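You operate a simulated robot arm through the tools that you are given. There is no shell and no other tool. Be economical: measure what you need, move in short steps, check, and stop when the job is done.

You are at the controls of a simulated two-armed robot. One attempt, no reset.

## Task
Put the sieve with the largest size on its label from the grey table on the fourth shelf from the bottom. Take the tape roll and leave it on the blue tile. Pick up the green-cap bottle from the grey table with one hand, pass it to the other hand and put it on the trailer bed. Press the fill button three times. Put one of the green caps from the grey table on top of the grey block. Take the hopper grate on the trailer bed and put it away on the top of the gravel bin. Fetch the coupling plug from the beige table and set it on the bottom shelf. Do these in any order. Set down upright: green-cap bottle.

Only the result counts: the job must be done as asked and must still hold three seconds after the hand-in. Knocking over, shifting, dropping, spilling or breaking anything else fails it. A push-on lid holds only when it is set on centred and level and pressed home; a screw cap is set on level and turned clockwise until tight.

## Robot
Two 7-joint arms with fingered hands on one trunk, on a base that drives. Base frame: it is fixed to the floor where the robot stands at the start and does not move with it; the origin is under the middle of the robot, x ahead of it, y to its left, z up; the surface under the hand at the start is at about z = 72. Readings come in cm, degrees, newtons and seconds.
The left shoulder is at the start at [13.1, 18.7, 93.4], the right one opposite. With the tool pointing down near the work surface each hand reaches from about 10 to 90 cm from the robot's upright axis, wherever it stands, measured 20 degrees to its own side. Places, roughly: blue tile (12x9x2 cm) [80, -10, 70]; bottom shelf [-140, -380, 20]; coupling plug (9x5x5 cm) [-140, -290, 80]; fill button [50, 10, 70]; fourth shelf [-140, -380, 130]; green cap (5x5x2 cm) [60, 10, 70]; green-cap bottle (6x5x12 cm) [80, -40, 80]; grey block (6x6x9 cm) [30, 30, 80]; hopper grate (32x32x7 cm) [-350, -20, 60]; sieve [50, -25, 75]; tape roll (7x7x3 cm) [70, -20, 70]; top of the gravel bin [670, -20, 130]; trailer bed [-380, -20, 60]. Payload 3.6 kg a hand.
The TCP of each hand is the grasp point between the finger pads, 2.6 cm short of the fingertips. In the tool frame z runs along the fingers and y along their closing line. The gripper opens to 8.8 cm. The gripper's body begins 3 cm behind the TCP. The gripper is a hand of 3 fingers: y runs from the thumb to the fingers, the wrist lies at [-1.7, -9.8, -16.4] in the tool frame.
Orientation is told as [roll, pitch, yaw] about the base's x, y, z axes, in that order, counted from this pose: with the fingers straight down and the wrist toward the robot, the tool's x, y and z point along [0, 1, 0], [1, 0, 0] and [0, 0, -1] of the base frame.

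## Interface
- The arms move only by the tool arm_command. It takes "left_increments", "right_increments" or both (then of equal length, played together; a hand with none holds still); each is a list of rows, each a list of 2 entries, a list of its own where there are three numbers: the shift along the base's x, y, z in cm, then the turn, a rotation vector about the base's x, y, z in degrees. In form: [[[x, y, z], [rx, ry, rz]], ...]. A call has 1 to 8 rows; each row is the pose to reach, as a shift and turn from the pose commanded when the call began. A row lasts 0.2 s, in which the tool goes at most 5 cm and 8.6 degrees; a call with a longer step from one row to the next is refused whole. Where a pose cannot be reached the arm comes as near as it can. A force on the tool above 40 N (or 10 N above the force at the start of the call, whichever is more), or a blocked arm, ends the call early, and 0.2 s more pass. In this call time passes only in rows, and 0.2 s behind the last. The reply holds the time, the measured pose of the TCP, the force on the tool along the base axes, the opening and the grip force, in the units named above and with some noise, with the torque about the TCP (base axes, N m) and any sound that the robot's microphone picked up.
- Cameras (640 x 400 px; columns grow to the right, rows downward): "scene" is now at [25.68, -0.18, 87.75]; the picture's right is [-0.03, -1.00, -0.00], its down [0.20, -0.01, -0.98] and it looks along [0.98, -0.03, 0.20] (base axes); focal length 214 px, centre (320, 200). "left" rides on the left gripper at [-5.6, -8, -10.2] in its tool frame; the picture's right is [-0.73, -0.32, 0.60], its down [0.62, -0.67, 0.41] and it looks along [0.27, 0.68, 0.69] (tool axes); focal length 247 px, centre (320, 200). "right" rides on the right gripper at [5.6, -8, -10.2] in its tool frame; the picture's right is [-0.73, 0.32, -0.60], its down [-0.62, -0.66, 0.41] and it looks along [-0.27, 0.68, 0.69] (tool axes); focal length 247 px, centre (320, 200). There is no depth. A picture from a camera that has moved, and an enlarged one, comes with that camera's place and axes in the base frame and with its lens.
- grab_frame(camera): a new picture of that camera. No time passes.
- move_column(by): slides the trunk up (or, below 0, down) by that many cm; the arms and the scene camera ride with it, the base frame stays. It gives what a move gives, with no picture.
- base_move(legs): drives the robot by 1 to 6 legs, each [ahead, left, turn to the left] in cm, cm and degrees, along the robot's own axes; the way and the turn of a leg run together, so that a leg with both is an arc; at most 150 cm and 180 degrees a leg. The arms and the cameras ride along, it lands a little off, and it stops where it bumps. It gives what a move gives.
- set_fingers(fingers, thumb_bend, thumb_turn, hand): sets how far each is bent, from 0 (flat) to 1 (curled in); at 0.3 the hand is open as for a grip, at 0.7 the pads meet at the TCP. One left out holds its place. A second passes; each finger stops where it meets its share of the squeeze, and holds until it gets a number again. It is the only way to open and close the hand. It gives what a move gives, with no picture; readings hold the bend of each and the force on the fingers (four entries, about 0 where the hand has none), thumb and palm. thumb_turn goes from beside the hand (0) to across from the fingers (1), as for a grip.
- head_to(pan, tilt): turns the head with the scene camera to pan (to the left, within 60 degrees either way) and tilt (down, from -29 to 69), counted from straight ahead of the robot. It gives what a move gives.
- zoom(camera, box): a new picture of the part [left, top, right, bottom] of that camera's present view, enlarged. No time passes.
- close_job(): hands the job in; it is judged then, once.

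Go step by step. Nothing tells you exact positions but the pictures and the camera data: compare them with the known pose of the tool, close in by small moves and look again before you grip or let go. The budget is 207 turns and 194 pictures, counting those below and the enlarged ones. Unless the task says otherwise, let go and move clear before handing in, and close with one line.

The tools are called after "Emit:" as a command line: name --argument value ..., lists and objects as JSON in quotes. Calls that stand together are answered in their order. arm_command: Moves the arms, as the interface text tells. Its arguments: {"type":"object","properties":{"left_increments":{"type":"array","items":{"type":"array"}},"right_increments":{"type":"array","items":{"type":"array"}}},"required":[]} The other tools are called the same way: move_column (by) slides the trunk up or down; set_fingers (fingers, thumb_bend, thumb_turn, hand) moves the fingers one by one; base_move (legs) drives the base; head_to (pan, tilt) turns the head that bears the scene camera; grab_frame (camera) takes a picture; zoom (camera, box) takes an enlarged picture of a part of a camera's view; close_job () hands the job in.

At the start:

```text
time: 0.0
left_position: [52.76, 18.36, 104.44]
left_ee_rot: [0.1, -1.4, 0.0]
left_force: [-0.3, 0.0, 0.2]
left_torque: [0.01, -0.01, -0.02]
left_gripper_width: 8.77
left_finger_force: 0.0
left_shape: jaw
left_bend: [0.3, 0.3, 0.98]
left_finger forces: [0.0, 0.1, 0.1, 0.0, 0.0, 0.0]
right_position: [48.97, -24.16, 110.67]
right_ee_rot: [0.0, -1.4, 0.0]
right_force: [-0.3, 0.5, 0.5]
right_torque: [-0.01, -0.01, -0.01]
right_gripper_width: 8.74
right_finger_force: 0.0
right_shape: jaw
right_bend: [0.3, 0.3, 0.98]
right_finger forces: [0.1, 0.0, 0.0, 0.0, 0.0, 0.0]
trunk travel left (down, up): [-7.5, 68.2]
robot x, y, heading: [-0.35, -0.05, 0.2]
head pan, tilt: [-1.9, -9.6]
```

scene: 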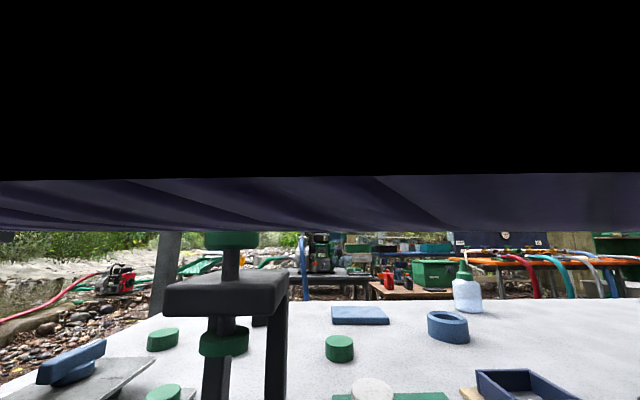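
right: 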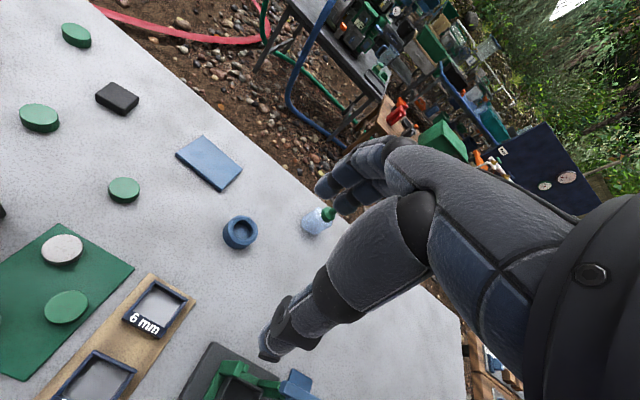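
left: 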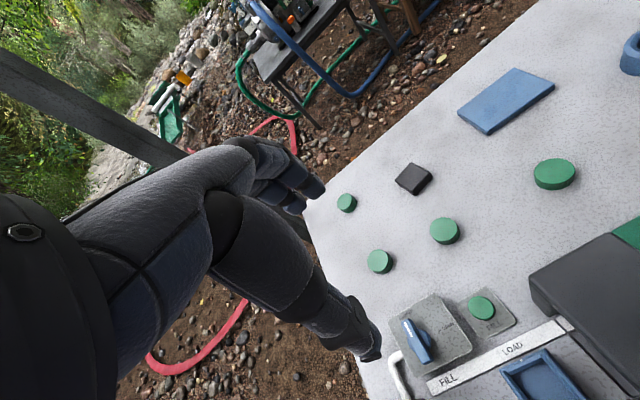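

I see the grey table ahead with caps, tile, tape, bottle and sieves. First I tilt the head down to map the table.

Emit:
head_to --pan 0 --tilt 45

Emit:
grab_frame --camera "scene"

```text
time: 1.2
left_position: [53.42, 18.33, 103.74]
left_ee_rot: [0.0, -0.9, 0.0]
left_force: [0.8, 0.1, -0.3]
left_torque: [-0.01, -0.04, -0.02]
left_gripper_width: 8.78
left_finger_force: 0.1
left_shape: jaw
left_bend: [0.3, 0.3, 0.98]
left_finger forces: [0.0, 0.0, 0.0, 0.0, 0.0, 0.1]
right_position: [49.7, -24.23, 110.14]
right_ee_rot: [-0.1, -0.8, -0.1]
right_force: [-0.2, 0.0, 0.2]
right_torque: [0.01, -0.01, 0.01]
right_gripper_width: 8.8
right_finger_force: 0.1
right_shape: jaw
right_bend: [0.3, 0.3, 0.98]
right_finger forces: [0.0, 0.1, 0.0, 0.0, 0.1, 0.1]
trunk travel left (down, up): [-7.5, 68.2]
robot x, y, heading: [-0.39, 0.19, -0.3]
head pan, tilt: [0.0, 45.0]
```

```text
190 pictures are left
camera scene: at [25.6, 0.11, 79.02], right [0.0, -1.0, 0.0], down [-0.68, 0.0, -0.73], along [0.73, 0.0, -0.68], focal length 214 px, centre (320, 200)
```

scene: 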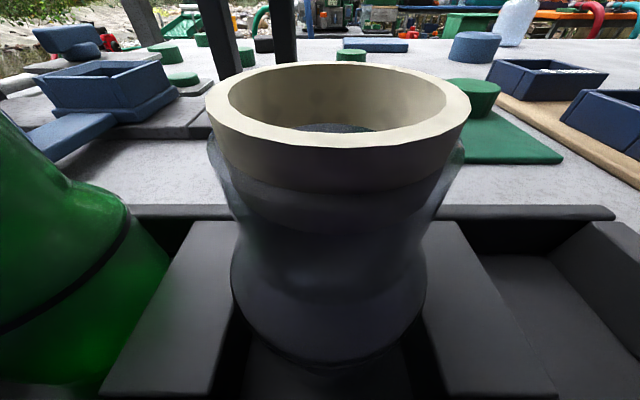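

The scene camera is low, right above a pot in front. I raise the trunk a little to see more.

Emit:
move_column --by 20

Emit:
grab_frame --camera "scene"

Emit:
grab_frame --camera "left"

Emit:
grab_frame --camera "right"

```text
time: 3.4
left_position: [56.07, 18.34, 122.18]
left_ee_rot: [0.1, 0.8, 0.0]
left_force: [0.2, 0.5, 0.5]
left_torque: [-0.01, -0.02, -0.02]
left_gripper_width: 8.8
left_finger_force: 0.1
left_shape: jaw
left_bend: [0.3, 0.3, 0.98]
left_finger forces: [0.0, 0.0, 0.1, 0.0, 0.0, 0.0]
right_position: [52.65, -24.13, 128.61]
right_ee_rot: [0.0, 0.6, 0.0]
right_force: [0.2, -0.1, 0.2]
right_torque: [0.01, -0.01, -0.05]
right_gripper_width: 8.79
right_finger_force: 0.0
right_shape: jaw
right_bend: [0.3, 0.3, 0.98]
right_finger forces: [0.1, 0.1, 0.1, 0.0, 0.0, 0.0]
trunk travel left (down, up): [-27.5, 48.2]
robot x, y, heading: [-0.38, -0.4, -0.2]
head pan, tilt: [0.0, 45.0]
```

```text
189 pictures are left
camera scene: at [24.1, 0.1, 99.86], right [0.0, -1.0, 0.0], down [-0.71, 0.0, -0.71], along [0.71, 0.0, -0.71], focal length 214 px, centre (320, 200)
```

scene: 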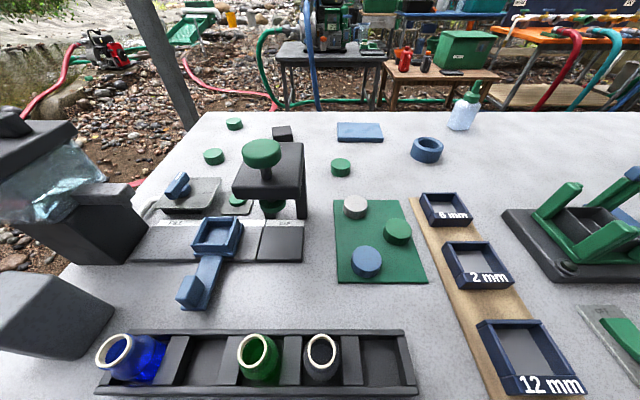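

```text
188 pictures are left
camera left: at [48.27, 12.67, 132.55], right [-0.33, -0.73, -0.6], down [-0.67, 0.62, -0.4], along [0.67, 0.27, -0.7], focal length 247 px, centre (320, 200)
```

left: 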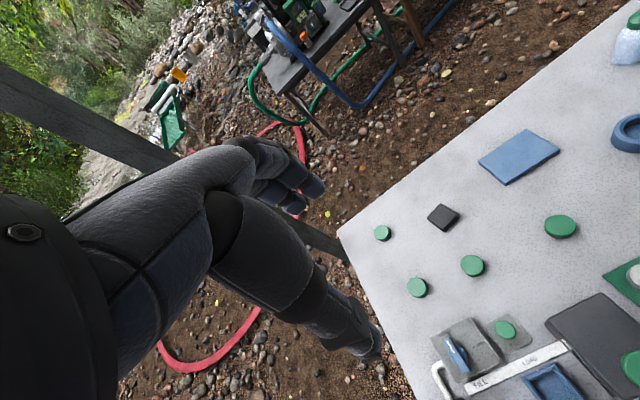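

```text
187 pictures are left
camera right: at [44.83, -18.51, 138.81], right [0.33, -0.73, 0.6], down [-0.67, -0.62, -0.4], along [0.67, -0.27, -0.69], focal length 247 px, centre (320, 200)
```

right: 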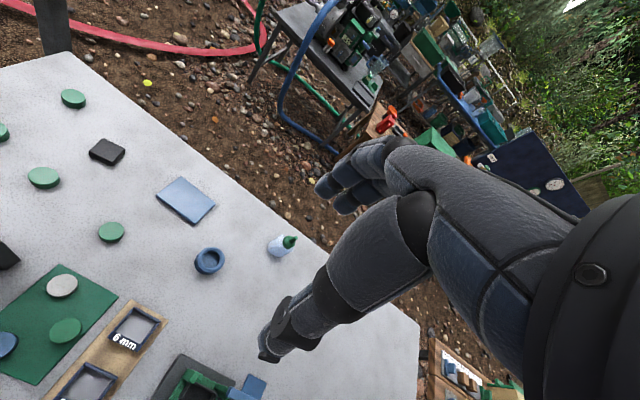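

Good overview: sieves 6, 2 and 12 mm; caps, tile, tape, bottle visible. I zoom in on the left part where the buttons are, and look at the grey block.

Emit:
move_column --by 20

Emit:
head_to --pan 25 --tilt 60

Emit:
grab_frame --camera "scene"

Emit:
zoom --camera "left" --box '[400, 200, 640, 400]'

Emit:
head_to --pan -15 --tilt 60

Emit:
grab_frame --camera "scene"

```text
time: 5.6
left_position: [56.15, 18.27, 142.17]
left_ee_rot: [0.0, 0.7, -0.1]
left_force: [-0.2, -0.2, 0.2]
left_torque: [-0.04, -0.01, -0.01]
left_gripper_width: 8.78
left_finger_force: 0.1
left_shape: jaw
left_bend: [0.3, 0.3, 0.98]
left_finger forces: [0.0, 0.0, 0.0, 0.0, 0.1, 0.1]
right_position: [52.63, -24.2, 148.55]
right_ee_rot: [-0.1, 0.5, 0.0]
right_force: [-0.3, 0.3, 0.4]
right_torque: [0.02, 0.01, 0.01]
right_gripper_width: 8.8
right_finger_force: 0.0
right_shape: jaw
right_bend: [0.3, 0.3, 0.98]
right_finger forces: [0.1, 0.0, 0.0, 0.1, 0.0, 0.0]
trunk travel left (down, up): [-47.5, 28.2]
robot x, y, heading: [-0.26, -0.09, 0.0]
head pan, tilt: [0.0, 45.0]
```

```text
time: 6.5
left_position: [56.1, 18.31, 142.17]
left_ee_rot: [0.0, 0.7, 0.0]
left_force: [0.2, 0.2, 0.5]
left_torque: [-0.01, -0.01, 0.0]
left_gripper_width: 8.78
left_finger_force: 0.0
left_shape: jaw
left_bend: [0.3, 0.3, 0.98]
left_finger forces: [0.0, 0.1, 0.0, 0.1, 0.1, 0.0]
right_position: [52.5, -24.18, 148.66]
right_ee_rot: [0.0, 0.6, 0.0]
right_force: [-0.3, 0.0, -0.2]
right_torque: [-0.01, 0.0, -0.01]
right_gripper_width: 8.8
right_finger_force: 0.0
right_shape: jaw
right_bend: [0.3, 0.3, 0.98]
right_finger forces: [0.0, 0.0, 0.1, 0.0, 0.0, 0.0]
trunk travel left (down, up): [-47.5, 28.2]
robot x, y, heading: [0.04, -0.06, 0.1]
head pan, tilt: [25.0, 60.0]
```

```text
186 pictures are left
camera scene: at [19.53, 2.91, 119.3], right [0.42, -0.91, 0.0], down [-0.79, -0.37, -0.5], along [0.45, 0.21, -0.87], focal length 214 px, centre (320, 200)
```

scene: 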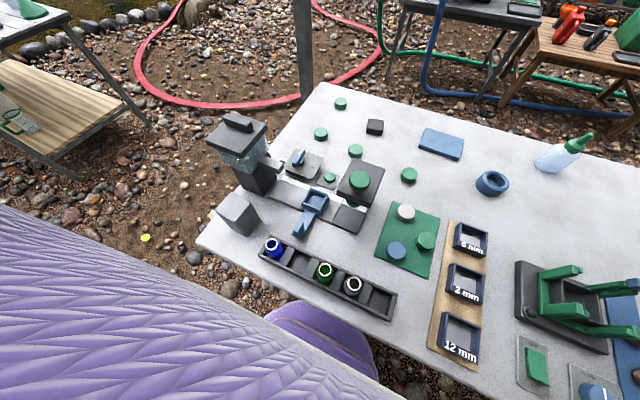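

```text
2.00 times, centred on (520, 300) of left
camera zoom: at [48.19, 12.66, 152.64], right [-0.32, -0.73, -0.6], down [-0.67, 0.62, -0.4], along [0.67, 0.27, -0.69], focal length 494 px, centre (-80, 0)
```

zoom: 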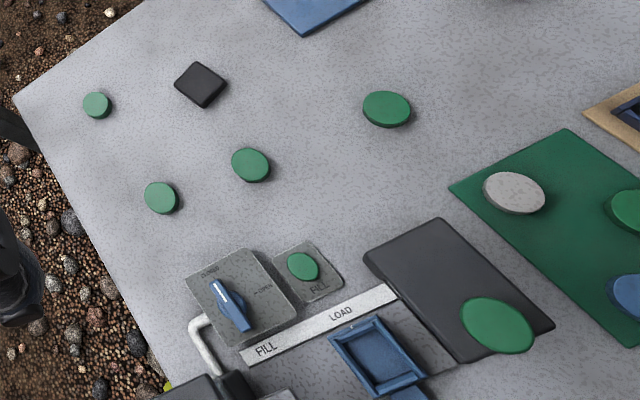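

```text
time: 7.5
left_position: [56.01, 18.4, 142.32]
left_ee_rot: [0.0, 0.5, 0.0]
left_force: [0.2, -0.1, 0.6]
left_torque: [-0.02, 0.0, -0.03]
left_gripper_width: 8.82
left_finger_force: 0.0
left_shape: jaw
left_bend: [0.3, 0.3, 0.98]
left_finger forces: [0.0, 0.0, 0.0, 0.0, 0.0, 0.1]
right_position: [52.49, -24.09, 148.68]
right_ee_rot: [0.1, 0.7, 0.0]
right_force: [-0.2, 0.5, 0.7]
right_torque: [-0.01, 0.0, 0.01]
right_gripper_width: 8.78
right_finger_force: 0.0
right_shape: jaw
right_bend: [0.3, 0.3, 0.98]
right_finger forces: [0.0, 0.0, 0.1, 0.1, 0.0, 0.1]
trunk travel left (down, up): [-47.5, 28.2]
robot x, y, heading: [-0.22, 0.07, -0.2]
head pan, tilt: [-15.0, 60.0]
```

```text
184 pictures are left
camera scene: at [19.93, -1.62, 119.3], right [-0.26, -0.97, 0.0], down [-0.84, 0.22, -0.5], along [0.48, -0.13, -0.87], focal length 214 px, centre (320, 200)
```

scene: 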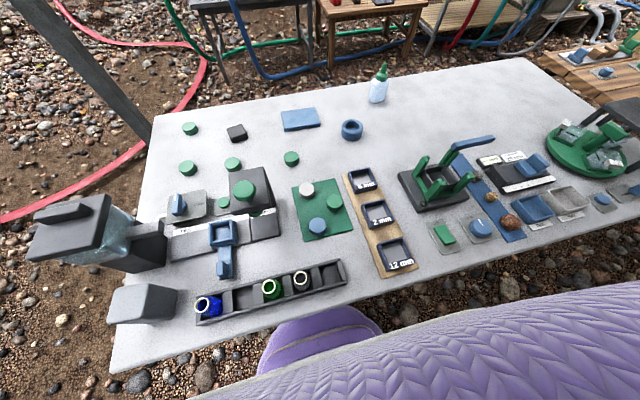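

Mapped so far (table z about 72): fill button about [51.5, 14.8], caps at about [64,24], [62,12], [60,-4], grey block about [30.5, 26]. I lower the trunk and bring the left hand above the cap at [64,24].

Emit:
move_column --by -20

Emit:
arm_command --left_increments '[[[2, 1, -5], [0, 0, 0]], [[4, 2, -10], [0, 0, 0]], [[6, 4, -14], [0, 0, 0]], [[7, 5, -18], [0, 0, 0]], [[8, 5.5, -22], [0, 0, 0]], [[8, 5.5, -26], [0, 0, 0]], [[8, 5.5, -30], [0, 0, 0]], [[8, 5.5, -33], [0, 0, 0]]]'

Emit:
grab_frame --camera "left"

Emit:
head_to --pan 20 --tilt 45

Emit:
grab_frame --camera "scene"

```text
time: 9.7
left_position: [55.99, 18.36, 122.28]
left_ee_rot: [0.0, 0.7, 0.0]
left_force: [-0.2, -0.5, -1.0]
left_torque: [-0.02, -0.01, 0.0]
left_gripper_width: 8.79
left_finger_force: 0.0
left_shape: jaw
left_bend: [0.3, 0.3, 0.98]
left_finger forces: [0.0, 0.0, 0.1, 0.1, 0.1, 0.0]
right_position: [52.43, -24.14, 128.84]
right_ee_rot: [0.0, 0.5, 0.0]
right_force: [0.3, -0.5, -0.1]
right_torque: [0.01, -0.02, -0.02]
right_gripper_width: 8.8
right_finger_force: 0.1
right_shape: jaw
right_bend: [0.3, 0.3, 0.98]
right_finger forces: [0.0, 0.0, 0.0, 0.0, 0.2, 0.0]
trunk travel left (down, up): [-27.5, 48.2]
robot x, y, heading: [-0.19, 0.08, -0.1]
head pan, tilt: [-15.0, 60.0]
```

```text
refused: row 1 steps farther than a row can; nothing moved
```

```text
183 pictures are left
camera left: at [48.12, 12.66, 132.68], right [-0.32, -0.73, -0.6], down [-0.67, 0.62, -0.4], along [0.67, 0.27, -0.69], focal length 247 px, centre (320, 200)
```

left: 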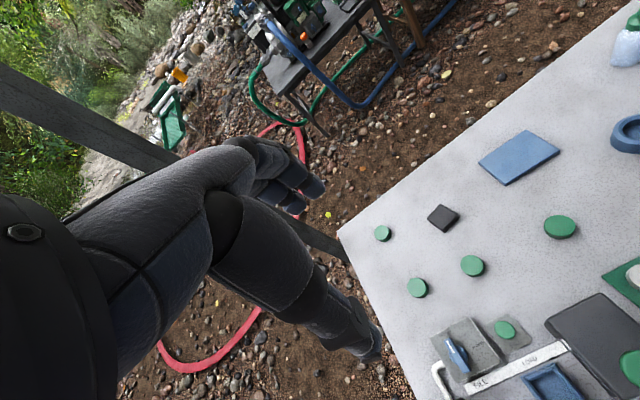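

```text
time: 10.7
left_position: [56.16, 18.36, 122.26]
left_ee_rot: [0.0, 0.5, 0.0]
left_force: [0.8, -0.1, -0.5]
left_torque: [-0.04, -0.02, 0.0]
left_gripper_width: 8.82
left_finger_force: 0.2
left_shape: jaw
left_bend: [0.3, 0.3, 0.98]
left_finger forces: [0.2, 0.1, 0.0, 0.0, 0.0, 0.0]
right_position: [52.56, -24.11, 128.63]
right_ee_rot: [0.1, 0.6, 0.0]
right_force: [0.2, 0.1, -0.5]
right_torque: [-0.01, 0.0, 0.0]
right_gripper_width: 8.77
right_finger_force: 0.0
right_shape: jaw
right_bend: [0.3, 0.3, 0.98]
right_finger forces: [0.0, 0.0, 0.0, 0.0, 0.1, 0.1]
trunk travel left (down, up): [-27.5, 48.2]
robot x, y, heading: [-0.13, 0.44, 0.1]
head pan, tilt: [20.0, 45.0]
```

```text
182 pictures are left
camera scene: at [23.58, 2.88, 99.88], right [0.34, -0.94, 0.0], down [-0.67, -0.24, -0.71], along [0.66, 0.24, -0.71], focal length 214 px, centre (320, 200)
```

scene: 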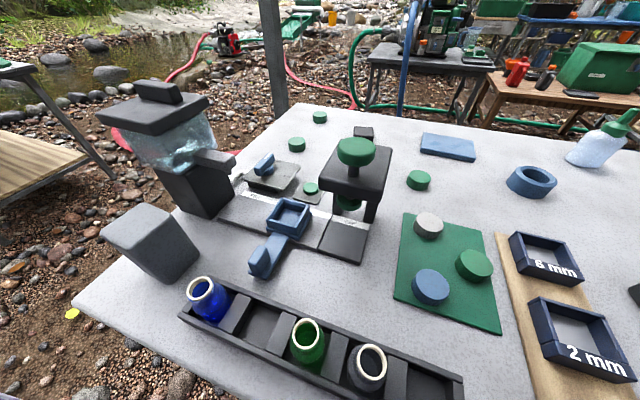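

The previous step was slightly too long per row. I move the left hand with shorter steps above the cap at about [64.4, 23.7].

Emit:
arm_command --left_increments '[[[2, 1, -4], [0, 0, 0]], [[4, 2, -8], [0, 0, 0]], [[6, 4, -12], [0, 0, 0]], [[7, 5, -16.5], [0, 0, 0]], [[8, 5.3, -21], [0, 0, 0]], [[8.3, 5.3, -25.8], [0, 0, 0]], [[8.3, 5.3, -30.6], [0, 0, 0]], [[8.3, 5.3, -35], [0, 0, 0]]]'

Emit:
grab_frame --camera "left"

Emit:
grab_frame --camera "scene"

```text
time: 12.5
left_position: [64.32, 23.64, 87.23]
left_ee_rot: [0.1, 0.6, 0.1]
left_force: [0.0, 0.0, 0.4]
left_torque: [0.0, 0.01, 0.0]
left_gripper_width: 8.8
left_finger_force: 0.0
left_shape: jaw
left_bend: [0.3, 0.3, 0.98]
left_finger forces: [0.0, 0.0, 0.0, 0.0, 0.1, 0.0]
right_position: [52.52, -24.15, 128.71]
right_ee_rot: [0.0, 0.7, 0.0]
right_force: [-0.1, 0.1, 0.3]
right_torque: [0.04, 0.02, 0.0]
right_gripper_width: 8.81
right_finger_force: 0.1
right_shape: jaw
right_bend: [0.3, 0.3, 0.98]
right_finger forces: [0.0, 0.1, 0.1, 0.0, 0.1, 0.0]
trunk travel left (down, up): [-27.5, 48.2]
robot x, y, heading: [-0.47, 0.06, -0.1]
head pan, tilt: [20.0, 45.0]
```

```text
181 pictures are left
camera left: at [56.45, 17.95, 97.59], right [-0.32, -0.73, -0.6], down [-0.67, 0.62, -0.4], along [0.67, 0.27, -0.69], focal length 247 px, centre (320, 200)
```

left: 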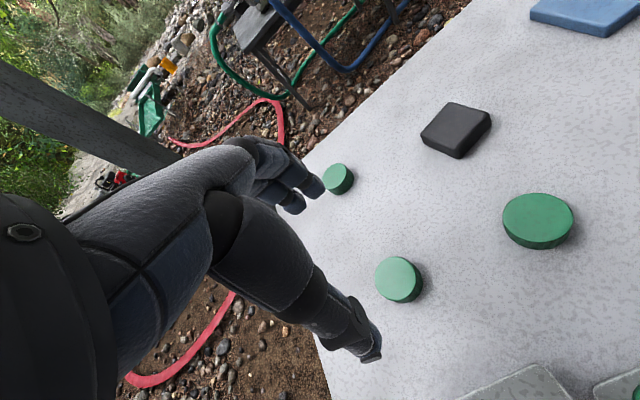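

```text
180 pictures are left
camera scene: at [23.59, 2.89, 99.88], right [0.34, -0.94, 0.0], down [-0.66, -0.24, -0.71], along [0.66, 0.24, -0.71], focal length 214 px, centre (320, 200)
```

scene: 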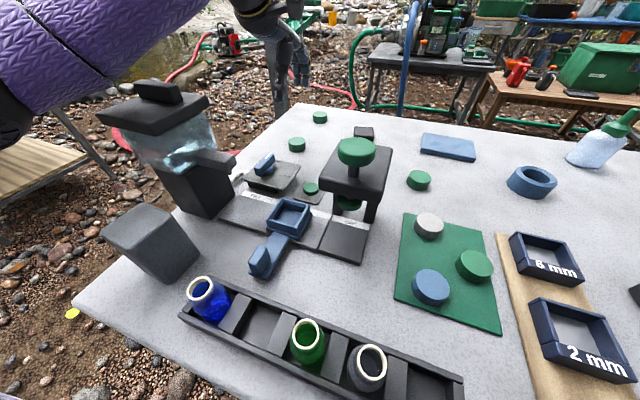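

Cap centre about [64.8, 23.5], top at about 74. I descend to straddle it.

Emit:
arm_command --left_increments '[[[0.4, -0.1, -4], [0, 0, 0]], [[0.4, -0.1, -8], [0, 0, 0]], [[0.4, -0.1, -10.5], [0, 0, 0]], [[0.4, -0.1, -11.2], [0, 0, 0]], [[0.4, -0.1, -11.8], [0, 0, 0]]]'

Emit:
grab_frame --camera "left"

Emit:
zoom --camera "scene" --box '[220, 80, 380, 180]'

```text
time: 13.9
left_position: [67.86, 24.84, 83.83]
left_ee_rot: [0.6, -7.8, 1.1]
left_force: [-0.7, 0.5, 0.0]
left_torque: [-0.02, 0.0, -0.01]
left_gripper_width: 8.8
left_finger_force: 0.0
left_shape: jaw
left_bend: [0.3, 0.3, 0.98]
left_finger forces: [0.1, 0.0, 0.1, 0.0, 0.0, 0.0]
right_position: [51.39, -24.61, 128.82]
right_ee_rot: [0.2, 0.2, 0.2]
right_force: [0.8, 0.1, -0.5]
right_torque: [0.01, 0.01, 0.04]
right_gripper_width: 8.8
right_finger_force: 0.0
right_shape: jaw
right_bend: [0.3, 0.3, 0.98]
right_finger forces: [0.0, 0.0, 0.0, 0.0, 0.0, 0.0]
trunk travel left (down, up): [-27.5, 48.2]
robot x, y, heading: [-0.75, -0.19, 0.0]
head pan, tilt: [20.0, 45.0]
stopped in row 5 (left hand): the arm was blocked; the commanded pose is now the measured one
```

```text
179 pictures are left
camera left: at [58.65, 18.89, 92.87], right [-0.22, -0.73, -0.64], down [-0.62, 0.61, -0.49], along [0.76, 0.29, -0.59], focal length 247 px, centre (320, 200)
```

left: 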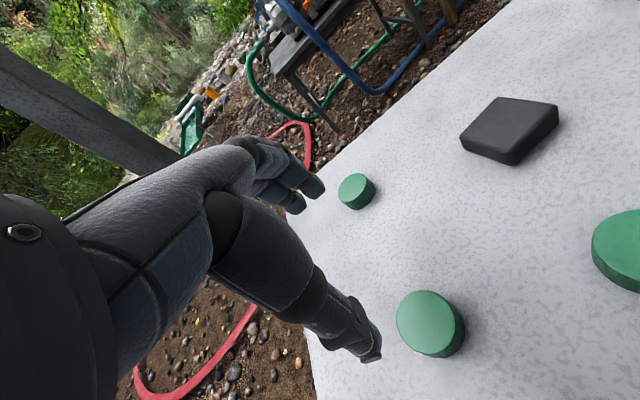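

```text
4.00 times, centred on (300, 130) of scene
camera zoom: at [22.48, 2.47, 100.0], right [0.34, -0.94, 0.0], down [-0.66, -0.24, -0.72], along [0.67, 0.25, -0.7], focal length 858 px, centre (400, 480)
```

zoom: 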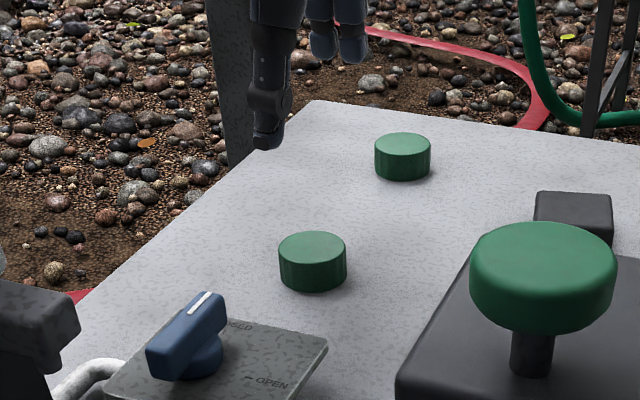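

The left arm was blocked, probably the forearm on the hopper tower. I lift back and check the hopper hasn't moved.

Emit:
arm_command --left_increments '[[[-1, -0.5, 4], [0, 4, 0]], [[-2, -1, 8.5], [0, 8, -1]], [[-2, -1, 13], [0, 8, -1]]]'

Emit:
grab_frame --camera "scene"

```text
time: 14.7
left_position: [66.29, 23.72, 94.3]
left_ee_rot: [0.3, 2.4, -0.2]
left_force: [-1.0, -0.2, -0.7]
left_torque: [0.01, 0.01, -0.02]
left_gripper_width: 8.78
left_finger_force: 0.0
left_shape: jaw
left_bend: [0.3, 0.3, 0.98]
left_finger forces: [0.0, 0.0, 0.0, 0.1, 0.1, 0.0]
right_position: [52.6, -24.17, 128.57]
right_ee_rot: [0.0, 0.7, 0.1]
right_force: [0.2, -0.2, 0.3]
right_torque: [-0.03, 0.0, -0.02]
right_gripper_width: 8.78
right_finger_force: 0.1
right_shape: jaw
right_bend: [0.3, 0.3, 0.98]
right_finger forces: [0.1, 0.0, 0.0, 0.0, 0.0, 0.1]
trunk travel left (down, up): [-27.5, 48.2]
robot x, y, heading: [-0.49, -0.27, 0.3]
head pan, tilt: [20.0, 45.0]
```

```text
177 pictures are left
camera scene: at [23.65, 2.9, 99.82], right [0.34, -0.94, 0.0], down [-0.67, -0.24, -0.71], along [0.66, 0.24, -0.71], focal length 214 px, centre (320, 200)
```

scene: 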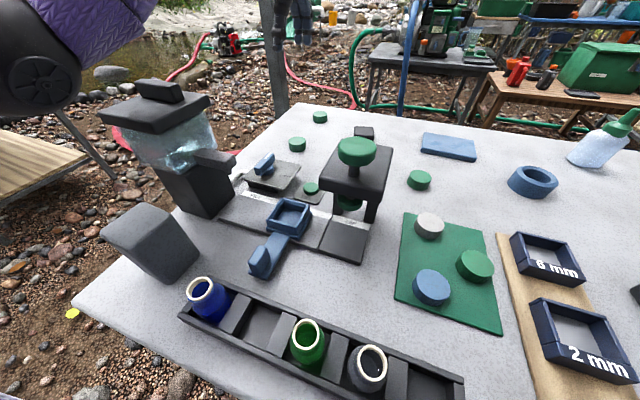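

The hopper is fixed and unchanged. I'll shift the base to the right so the left arm works clear of it; first lift the hand.

Emit:
arm_command --left_increments '[[[-2, 0, 4], [0, -1, 0]], [[-5, 0, 8], [0, -2, 0]], [[-8, 0, 12], [0, -2.4, 0]]]'

Emit:
base_move --legs '[[0, -28, 0]]'

Emit:
grab_frame --camera "scene"

Emit:
grab_frame --camera "left"

Emit:
grab_frame --camera "right"

```text
time: 15.5
left_position: [57.85, 23.92, 106.77]
left_ee_rot: [0.3, -0.1, -0.1]
left_force: [-0.2, -1.1, -0.4]
left_torque: [0.0, -0.01, -0.01]
left_gripper_width: 8.77
left_finger_force: 0.0
left_shape: jaw
left_bend: [0.3, 0.3, 0.98]
left_finger forces: [0.1, 0.0, 0.1, 0.0, 0.0, 0.1]
right_position: [52.4, -23.98, 128.69]
right_ee_rot: [-0.1, 0.6, 0.0]
right_force: [-0.6, -0.9, 0.9]
right_torque: [-0.04, 0.0, 0.01]
right_gripper_width: 8.79
right_finger_force: 0.1
right_shape: jaw
right_bend: [0.3, 0.3, 0.98]
right_finger forces: [0.0, 0.1, 0.0, 0.0, 0.0, 0.1]
trunk travel left (down, up): [-27.5, 48.2]
robot x, y, heading: [0.14, 0.27, 0.1]
head pan, tilt: [20.0, 45.0]
```

```text
time: 17.5
left_position: [58.0, -4.17, 106.78]
left_ee_rot: [0.4, -0.2, -0.1]
left_force: [0.0, -0.3, -0.7]
left_torque: [0.03, -0.03, 0.01]
left_gripper_width: 8.8
left_finger_force: 0.0
left_shape: jaw
left_bend: [0.3, 0.3, 0.98]
left_finger forces: [0.0, 0.0, 0.1, 0.0, 0.0, 0.0]
right_position: [52.56, -52.19, 128.52]
right_ee_rot: [-0.1, 0.6, 0.2]
right_force: [0.3, -0.4, 0.2]
right_torque: [0.01, -0.04, 0.01]
right_gripper_width: 8.8
right_finger_force: 0.1
right_shape: jaw
right_bend: [0.3, 0.3, 0.98]
right_finger forces: [0.0, 0.1, 0.0, 0.0, 0.0, 0.0]
trunk travel left (down, up): [-27.5, 48.2]
robot x, y, heading: [0.0, -27.56, 0.1]
head pan, tilt: [20.0, 45.0]
```

```text
176 pictures are left
camera scene: at [23.57, -25.14, 99.89], right [0.34, -0.94, 0.0], down [-0.66, -0.24, -0.71], along [0.66, 0.24, -0.71], focal length 214 px, centre (320, 200)
```

scene: 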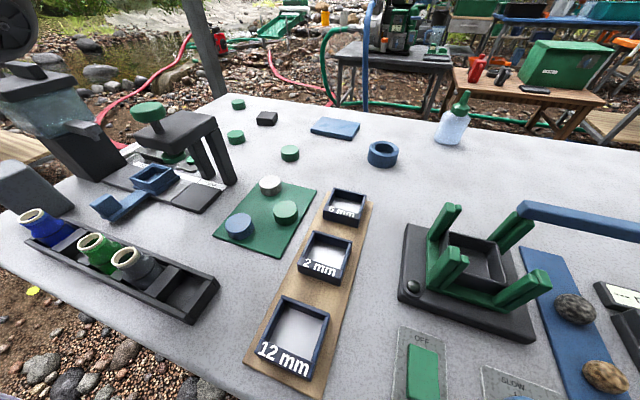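

```text
175 pictures are left
camera left: at [50.06, -9.88, 117.03], right [-0.32, -0.73, -0.6], down [-0.66, 0.63, -0.41], along [0.68, 0.27, -0.68], focal length 247 px, centre (320, 200)
```

left: 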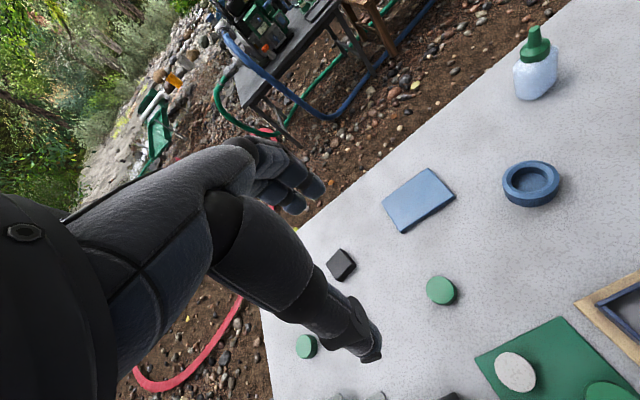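

```text
174 pictures are left
camera right: at [44.76, -46.55, 138.85], right [0.33, -0.73, 0.6], down [-0.67, -0.62, -0.4], along [0.67, -0.27, -0.69], focal length 247 px, centre (320, 200)
```

right: 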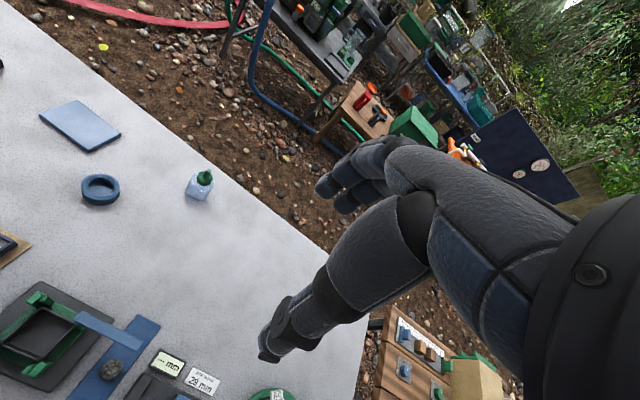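

A label "28 mm" appears at the right part of the table; I check what it belongs to.

Emit:
zoom --camera "right" --box '[80, 300, 320, 400]'

Emit:
head_to --pan -25 --tilt 45

Emit:
grab_frame --camera "scene"

```text
2.67 times, centred on (200, 350) of right
camera zoom: at [44.76, -46.55, 138.85], right [0.33, -0.73, 0.6], down [-0.67, -0.62, -0.4], along [0.67, -0.27, -0.69], focal length 659 px, centre (640, -200)
```

zoom: 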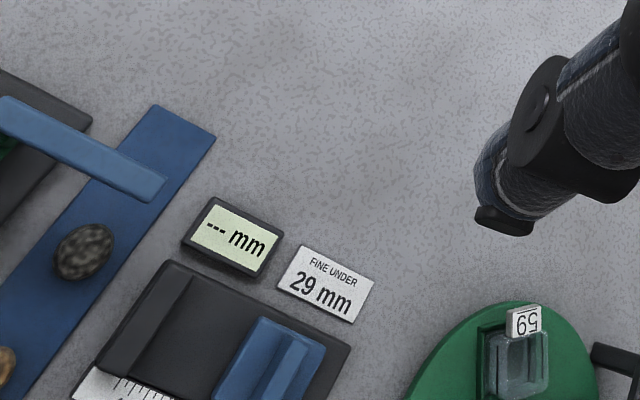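

```text
time: 18.6
left_position: [58.08, -4.14, 106.69]
left_ee_rot: [0.4, -0.2, -0.2]
left_force: [-0.2, -0.1, -0.3]
left_torque: [0.01, 0.0, 0.01]
left_gripper_width: 8.8
left_finger_force: 0.1
left_shape: jaw
left_bend: [0.3, 0.3, 0.98]
left_finger forces: [0.1, 0.1, 0.0, 0.0, 0.1, 0.0]
right_position: [52.48, -51.98, 128.61]
right_ee_rot: [-0.2, 0.5, 0.1]
right_force: [0.4, 0.2, -0.3]
right_torque: [-0.03, 0.0, 0.03]
right_gripper_width: 8.79
right_finger_force: 0.1
right_shape: jaw
right_bend: [0.3, 0.3, 0.98]
right_finger forces: [0.0, 0.0, 0.0, 0.1, 0.1, 0.1]
trunk travel left (down, up): [-27.5, 48.2]
robot x, y, heading: [-0.4, -27.95, -0.0]
head pan, tilt: [-25.0, 45.0]
```

```text
172 pictures are left
camera scene: at [23.31, -31.27, 99.89], right [-0.42, -0.91, 0.0], down [-0.64, 0.3, -0.71], along [0.64, -0.3, -0.71], focal length 214 px, centre (320, 200)
```

scene: 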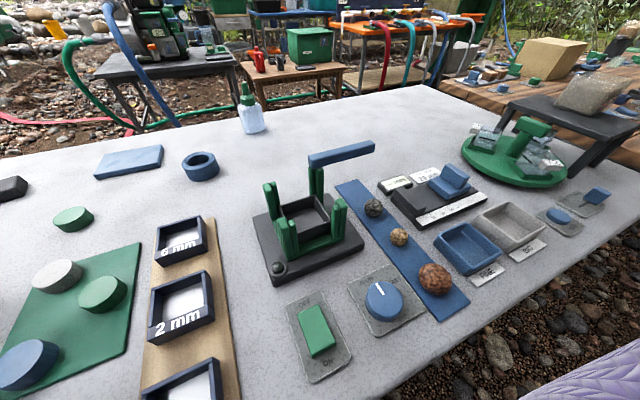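

Only the board's sieves count; 12 mm is the largest. Now the tape roll at about [66,-24]: left hand goes above it.

Emit:
arm_command --left_increments '[[[2, -4, -2], [0, 0, 0]], [[4, -8, -4], [0, 0, 0]], [[6, -12, -6], [0, 0, 0]], [[7, -16, -8], [0, 0, 0]], [[8, -19.8, -10], [0, 0, 0]], [[8, -19.8, -14.5], [0, 0, 0]], [[8, -19.8, -19], [0, 0, 0]], [[8, -19.8, -22], [0, 0, 0]]]'

Emit:
grab_frame --camera "left"

Emit:
head_to --pan 0 --tilt 45

Emit:
grab_frame --camera "scene"

```text
time: 20.4
left_position: [66.12, -23.94, 84.75]
left_ee_rot: [0.4, -0.3, -0.1]
left_force: [-0.2, 0.2, 0.0]
left_torque: [0.0, 0.0, -0.04]
left_gripper_width: 8.77
left_finger_force: 0.0
left_shape: jaw
left_bend: [0.3, 0.3, 0.98]
left_finger forces: [0.0, 0.0, 0.0, 0.1, 0.0, 0.0]
right_position: [52.67, -52.2, 128.68]
right_ee_rot: [0.0, 0.6, 0.1]
right_force: [-0.7, -0.3, 0.2]
right_torque: [0.01, -0.03, -0.01]
right_gripper_width: 8.77
right_finger_force: 0.0
right_shape: jaw
right_bend: [0.3, 0.3, 0.98]
right_finger forces: [0.1, 0.0, 0.0, 0.0, 0.1, 0.0]
trunk travel left (down, up): [-27.5, 48.2]
robot x, y, heading: [-0.25, -28.37, 0.2]
head pan, tilt: [-25.0, 45.0]
```

```text
171 pictures are left
camera left: at [58.11, -29.61, 95.0], right [-0.32, -0.73, -0.6], down [-0.66, 0.63, -0.41], along [0.68, 0.27, -0.68], focal length 247 px, centre (320, 200)
```

left: 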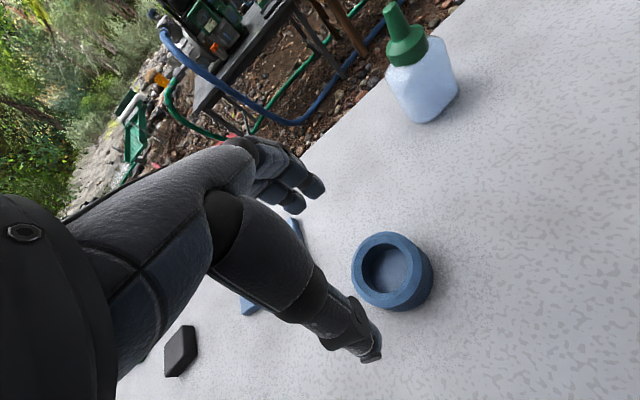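

```text
time: 21.3
left_position: [66.18, -23.94, 84.79]
left_ee_rot: [0.3, -0.3, 0.0]
left_force: [0.5, 0.3, 0.6]
left_torque: [0.01, -0.02, 0.02]
left_gripper_width: 8.79
left_finger_force: 0.0
left_shape: jaw
left_bend: [0.3, 0.3, 0.98]
left_finger forces: [0.0, 0.0, 0.1, 0.1, 0.0, 0.0]
right_position: [52.59, -52.19, 128.6]
right_ee_rot: [0.1, 0.6, 0.2]
right_force: [0.7, -0.4, -0.2]
right_torque: [-0.01, 0.0, 0.01]
right_gripper_width: 8.78
right_finger_force: 0.0
right_shape: jaw
right_bend: [0.3, 0.3, 0.98]
right_finger forces: [0.0, 0.0, 0.0, 0.0, 0.0, 0.0]
trunk travel left (down, up): [-27.5, 48.2]
robot x, y, heading: [-0.06, -27.95, 0.2]
head pan, tilt: [0.0, 45.0]
```

```text
170 pictures are left
camera scene: at [24.06, -27.85, 99.89], right [0.0, -1.0, 0.0], down [-0.71, 0.0, -0.71], along [0.71, 0.0, -0.71], focal length 214 px, centre (320, 200)
```

scene: 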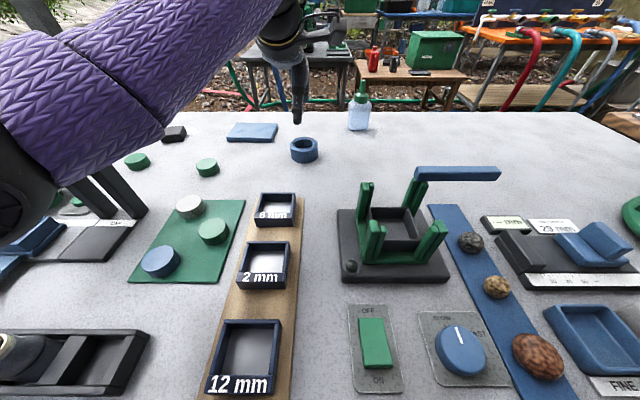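

Tape ring at about [67.1,-24.7]. The left elbow hangs low, so I raise the trunk first, then lower the hand over the ring.

Emit:
move_column --by 18

Emit:
arm_command --left_increments '[[[0.9, -0.7, -4.5], [0, 0, 0]], [[0.9, -0.7, -9], [0, 0, 0]], [[0.9, -0.7, -13], [0, 0, 0]], [[0.9, -0.7, -17], [0, 0, 0]], [[0.9, -0.7, -20], [0, 0, 0]]]'

Emit:
grab_frame --camera "left"

Emit:
grab_frame --camera "scene"

```text
time: 23.3
left_position: [66.05, -23.97, 102.7]
left_ee_rot: [0.3, -0.2, -0.1]
left_force: [0.5, 0.3, 0.0]
left_torque: [0.01, -0.01, -0.02]
left_gripper_width: 8.79
left_finger_force: 0.1
left_shape: jaw
left_bend: [0.3, 0.3, 0.98]
left_finger forces: [0.0, 0.1, 0.1, 0.1, 0.0, 0.0]
right_position: [52.61, -52.1, 146.62]
right_ee_rot: [0.0, 0.5, 0.2]
right_force: [-1.0, -0.2, 0.5]
right_torque: [0.04, 0.01, -0.02]
right_gripper_width: 8.78
right_finger_force: 0.0
right_shape: jaw
right_bend: [0.3, 0.3, 0.98]
right_finger forces: [0.1, 0.0, 0.1, 0.0, 0.1, 0.0]
trunk travel left (down, up): [-45.5, 30.2]
robot x, y, heading: [-0.18, -27.97, 0.1]
head pan, tilt: [0.0, 45.0]
```

```text
time: 24.5
left_position: [62.71, -22.27, 86.29]
left_ee_rot: [0.2, -0.1, -0.1]
left_force: [0.1, 0.3, -0.2]
left_torque: [0.01, 0.01, -0.03]
left_gripper_width: 8.81
left_finger_force: 0.2
left_shape: jaw
left_bend: [0.3, 0.3, 0.98]
left_finger forces: [0.1, 0.0, 0.1, 0.0, 0.0, 0.0]
left hand out of reach, approached as far as the arm can: row 2, 3, 4, 5
right_position: [52.42, -52.09, 146.58]
right_ee_rot: [-0.1, 0.6, 0.1]
right_force: [0.2, 0.7, -1.0]
right_torque: [0.03, 0.02, -0.01]
right_gripper_width: 8.81
right_finger_force: 0.1
right_shape: jaw
right_bend: [0.3, 0.3, 0.98]
right_finger forces: [0.0, 0.0, 0.0, 0.0, 0.0, 0.0]
trunk travel left (down, up): [-45.5, 30.2]
robot x, y, heading: [-0.11, -27.98, 0.2]
head pan, tilt: [0.0, 45.0]
```

```text
169 pictures are left
camera left: at [54.56, -28.11, 96.5], right [-0.32, -0.73, -0.6], down [-0.66, 0.63, -0.41], along [0.68, 0.27, -0.68], focal length 247 px, centre (320, 200)
```

left: 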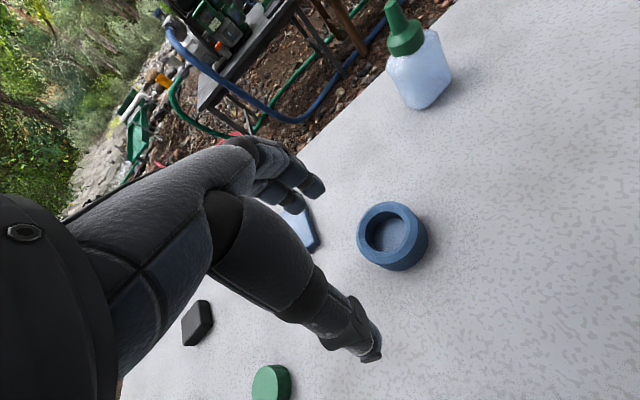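

```text
168 pictures are left
camera scene: at [21.77, -27.84, 119.16], right [0.0, -1.0, 0.0], down [-0.71, 0.0, -0.71], along [0.71, 0.0, -0.71], focal length 214 px, centre (320, 200)
```

scene: 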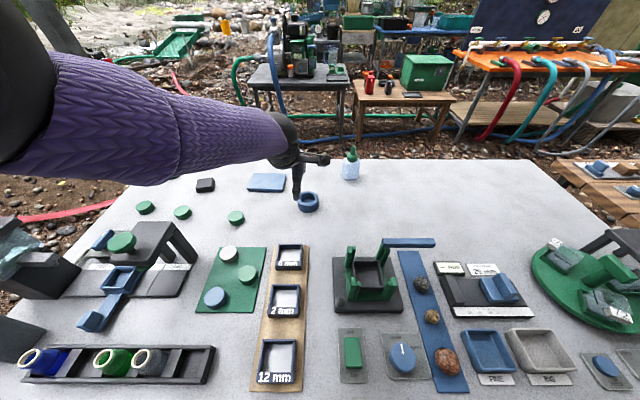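

Too high now: the arm ran out of reach. I raise the hand, lower the trunk by 26, and approach again.

Emit:
arm_command --left_increments '[[[1, -0.5, 4.5], [0, 0, 0]], [[2, -1, 9], [0, 0, 0]], [[3, -2, 13.4], [0, 0, 0]], [[3.5, -2, 18], [0, 0, 0]], [[4.4, -2.4, 22.5], [0, 0, 0]], [[4.4, -2.4, 27], [0, 0, 0]]]'

Emit:
move_column --by -26

Emit:
grab_frame --camera "left"

Emit:
grab_frame --camera "scene"

```text
time: 25.9
left_position: [69.0, -25.55, 113.3]
left_ee_rot: [0.4, 0.0, -0.1]
left_force: [0.2, 1.0, 0.4]
left_torque: [0.0, -0.01, 0.05]
left_gripper_width: 8.8
left_finger_force: 0.1
left_shape: jaw
left_bend: [0.3, 0.3, 0.98]
left_finger forces: [0.0, 0.0, 0.1, 0.1, 0.0, 0.1]
left hand out of reach, approached as far as the arm can: row 1, 2, 3, 4, 5, 6
right_position: [52.53, -52.12, 146.71]
right_ee_rot: [0.0, 0.6, 0.1]
right_force: [0.3, 0.6, 0.3]
right_torque: [0.0, 0.03, 0.02]
right_gripper_width: 8.81
right_finger_force: 0.0
right_shape: jaw
right_bend: [0.3, 0.3, 0.98]
right_finger forces: [0.1, 0.0, 0.0, 0.0, 0.0, 0.0]
trunk travel left (down, up): [-45.5, 30.2]
robot x, y, heading: [-0.42, -27.92, 0.3]
head pan, tilt: [0.0, 45.0]
```

```text
time: 28.6
left_position: [72.03, -25.93, 75.49]
left_ee_rot: [0.2, 10.2, 0.0]
left_force: [8.6, -1.3, 25.7]
left_torque: [0.02, 1.58, 0.09]
left_gripper_width: 8.8
left_finger_force: 0.0
left_shape: jaw
left_bend: [0.3, 0.18, 0.98]
left_finger forces: [0.0, 0.1, 0.0, 0.0, 26.0, 0.0]
right_position: [52.34, -52.07, 120.73]
right_ee_rot: [0.0, 0.5, 0.1]
right_force: [0.0, 0.1, 0.5]
right_torque: [0.01, -0.01, 0.01]
right_gripper_width: 8.77
right_finger_force: 0.1
right_shape: jaw
right_bend: [0.3, 0.3, 0.98]
right_finger forces: [0.0, 0.0, 0.0, 0.0, 0.1, 0.0]
trunk travel left (down, up): [-19.5, 56.2]
robot x, y, heading: [-0.55, -28.18, 0.1]
head pan, tilt: [0.0, 45.0]
```

```text
167 pictures are left
camera left: at [65.89, -31.49, 87.05], right [-0.42, -0.73, -0.54], down [-0.73, 0.63, -0.29], along [0.55, 0.27, -0.79], focal length 247 px, centre (320, 200)
```

left: 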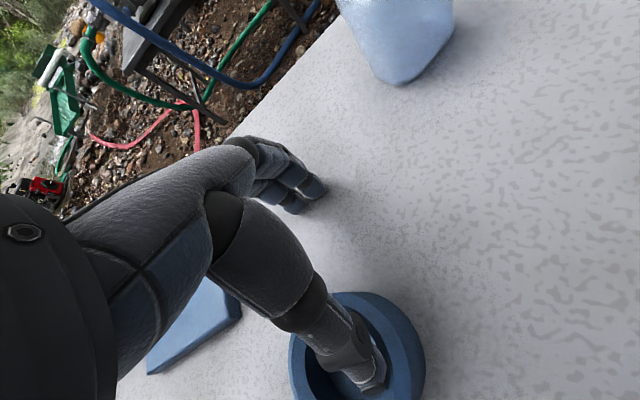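

```text
166 pictures are left
camera scene: at [25.44, -27.86, 91.22], right [0.0, -1.0, 0.0], down [-0.71, 0.0, -0.71], along [0.71, 0.0, -0.71], focal length 214 px, centre (320, 200)
```

scene: 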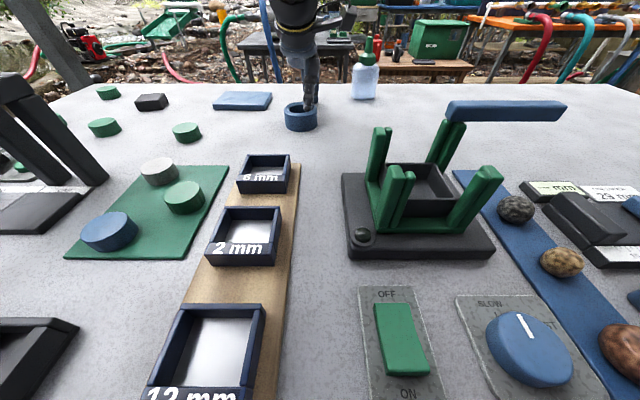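

The hand came down with the trunk and the thumb dipped into the ring. I lift gently straight up.

Emit:
arm_command --left_increments '[[[0, 0, 1.5], [0, 0, 0]], [[0, 0, 5], [0, -2, 0]], [[-1, 0, 9], [0, -5, 0]], [[-3, 0.6, 11.5], [0, -10, 0]]]'

Emit:
grab_frame --camera "left"

Emit:
grab_frame --camera "scene"

```text
time: 29.6
left_position: [75.04, -27.92, 86.24]
left_ee_rot: [0.3, 0.7, 0.0]
left_force: [0.3, -0.4, -1.0]
left_torque: [-0.01, -0.02, 0.0]
left_gripper_width: 8.79
left_finger_force: 0.0
left_shape: jaw
left_bend: [0.3, 0.3, 0.98]
left_finger forces: [0.1, 0.0, 0.0, 0.0, 0.0, 0.1]
left hand out of reach, approached as far as the arm can: row 1, 2, 3, 4
right_position: [52.58, -52.04, 120.57]
right_ee_rot: [0.1, 0.6, 0.1]
right_force: [0.1, -0.2, -0.1]
right_torque: [0.0, 0.01, -0.02]
right_gripper_width: 8.8
right_finger_force: 0.0
right_shape: jaw
right_bend: [0.3, 0.3, 0.98]
right_finger forces: [0.0, 0.1, 0.0, 0.0, 0.0, 0.1]
trunk travel left (down, up): [-19.5, 56.2]
robot x, y, heading: [-0.4, -27.67, 0.3]
head pan, tilt: [0.0, 45.0]
```

```text
165 pictures are left
camera left: at [67.32, -33.65, 96.61], right [-0.33, -0.73, -0.6], down [-0.67, 0.63, -0.4], along [0.67, 0.27, -0.69], focal length 247 px, centre (320, 200)
```

left: 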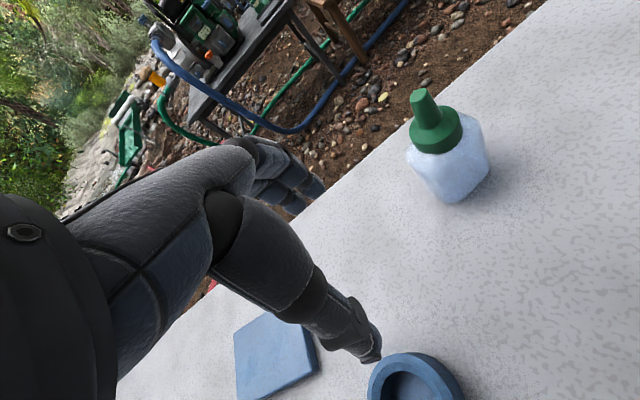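

```text
164 pictures are left
camera scene: at [25.55, -27.85, 91.12], right [0.0, -1.0, 0.0], down [-0.71, 0.0, -0.71], along [0.71, 0.0, -0.71], focal length 214 px, centre (320, 200)
```

scene: 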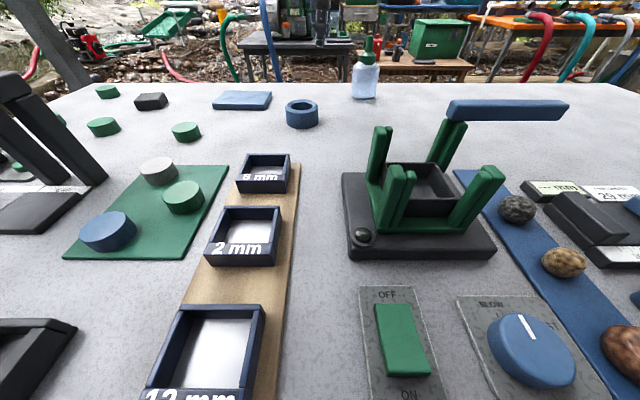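

The tape ring is undisturbed at about [67.2,-24.5]. I move back over it.

Emit:
arm_command --left_increments '[[[-4, 1.6, 0], [0, 0, 0]], [[-7.9, 3.3, 0], [0, 0, 0]]]'

Emit:
grab_frame --camera "left"

```text
time: 30.1
left_position: [75.02, -28.1, 85.98]
left_ee_rot: [0.4, 0.8, -0.2]
left_force: [-0.2, -0.3, 0.6]
left_torque: [-0.03, 0.03, 0.01]
left_gripper_width: 8.79
left_finger_force: 0.2
left_shape: jaw
left_bend: [0.3, 0.3, 0.98]
left_finger forces: [0.0, 0.0, 0.1, 0.0, 0.0, 0.1]
left hand out of reach, approached as far as the arm can: row 1, 2
right_position: [52.58, -52.2, 120.47]
right_ee_rot: [0.0, 0.6, 0.1]
right_force: [0.9, 0.1, 0.6]
right_torque: [0.02, 0.03, 0.02]
right_gripper_width: 8.78
right_finger_force: 0.2
right_shape: jaw
right_bend: [0.3, 0.3, 0.98]
right_finger forces: [0.0, 0.0, 0.1, 0.1, 0.0, 0.0]
trunk travel left (down, up): [-19.5, 56.2]
robot x, y, heading: [-0.4, -28.28, 0.2]
head pan, tilt: [0.0, 45.0]
```

```text
163 pictures are left
camera left: at [67.29, -33.79, 96.5], right [-0.33, -0.73, -0.6], down [-0.67, 0.63, -0.4], along [0.67, 0.27, -0.69], focal length 247 px, centre (320, 200)
```

left: 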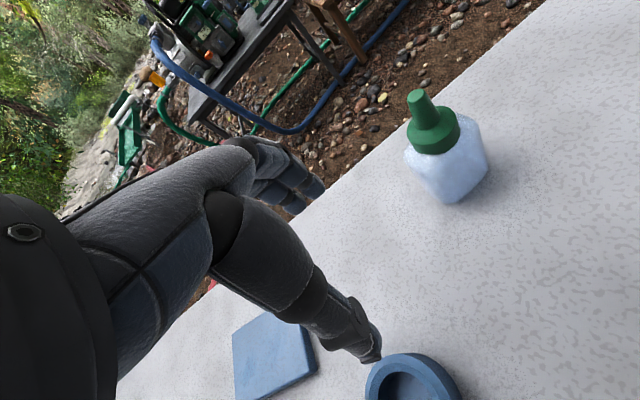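

The command still lies beyond reach; I pull the hand further back toward the robot.

Emit:
arm_command --left_increments '[[[-4.5, 1, 1], [0, 0, 0]], [[-9, 2, 2], [0, 0, 0]], [[-13, 3, 3], [0, 0, 0]]]'

```text
time: 31.1
left_position: [76.39, -21.44, 90.43]
left_ee_rot: [-2.9, 2.6, 14.6]
left_force: [-0.2, -0.5, -0.6]
left_torque: [0.05, -0.02, 0.03]
left_gripper_width: 8.79
left_finger_force: 0.2
left_shape: jaw
left_bend: [0.3, 0.3, 0.97]
left_finger forces: [0.0, 0.0, 0.0, 0.0, 0.0, 0.1]
left hand out of reach, approached as far as the arm can: row 1, 2, 3
right_position: [52.58, -52.48, 120.57]
right_ee_rot: [0.1, 0.7, 0.0]
right_force: [0.4, -0.6, 0.3]
right_torque: [0.06, 0.0, 0.0]
right_gripper_width: 8.8
right_finger_force: 0.1
right_shape: jaw
right_bend: [0.3, 0.3, 0.98]
right_finger forces: [0.1, 0.1, 0.0, 0.0, 0.0, 0.1]
trunk travel left (down, up): [-19.5, 56.2]
robot x, y, heading: [-0.44, -27.76, 0.2]
head pan, tilt: [0.0, 45.0]
stopped in row 3 (left hand): the arm was blocked; the commanded pose is now the measured one
```

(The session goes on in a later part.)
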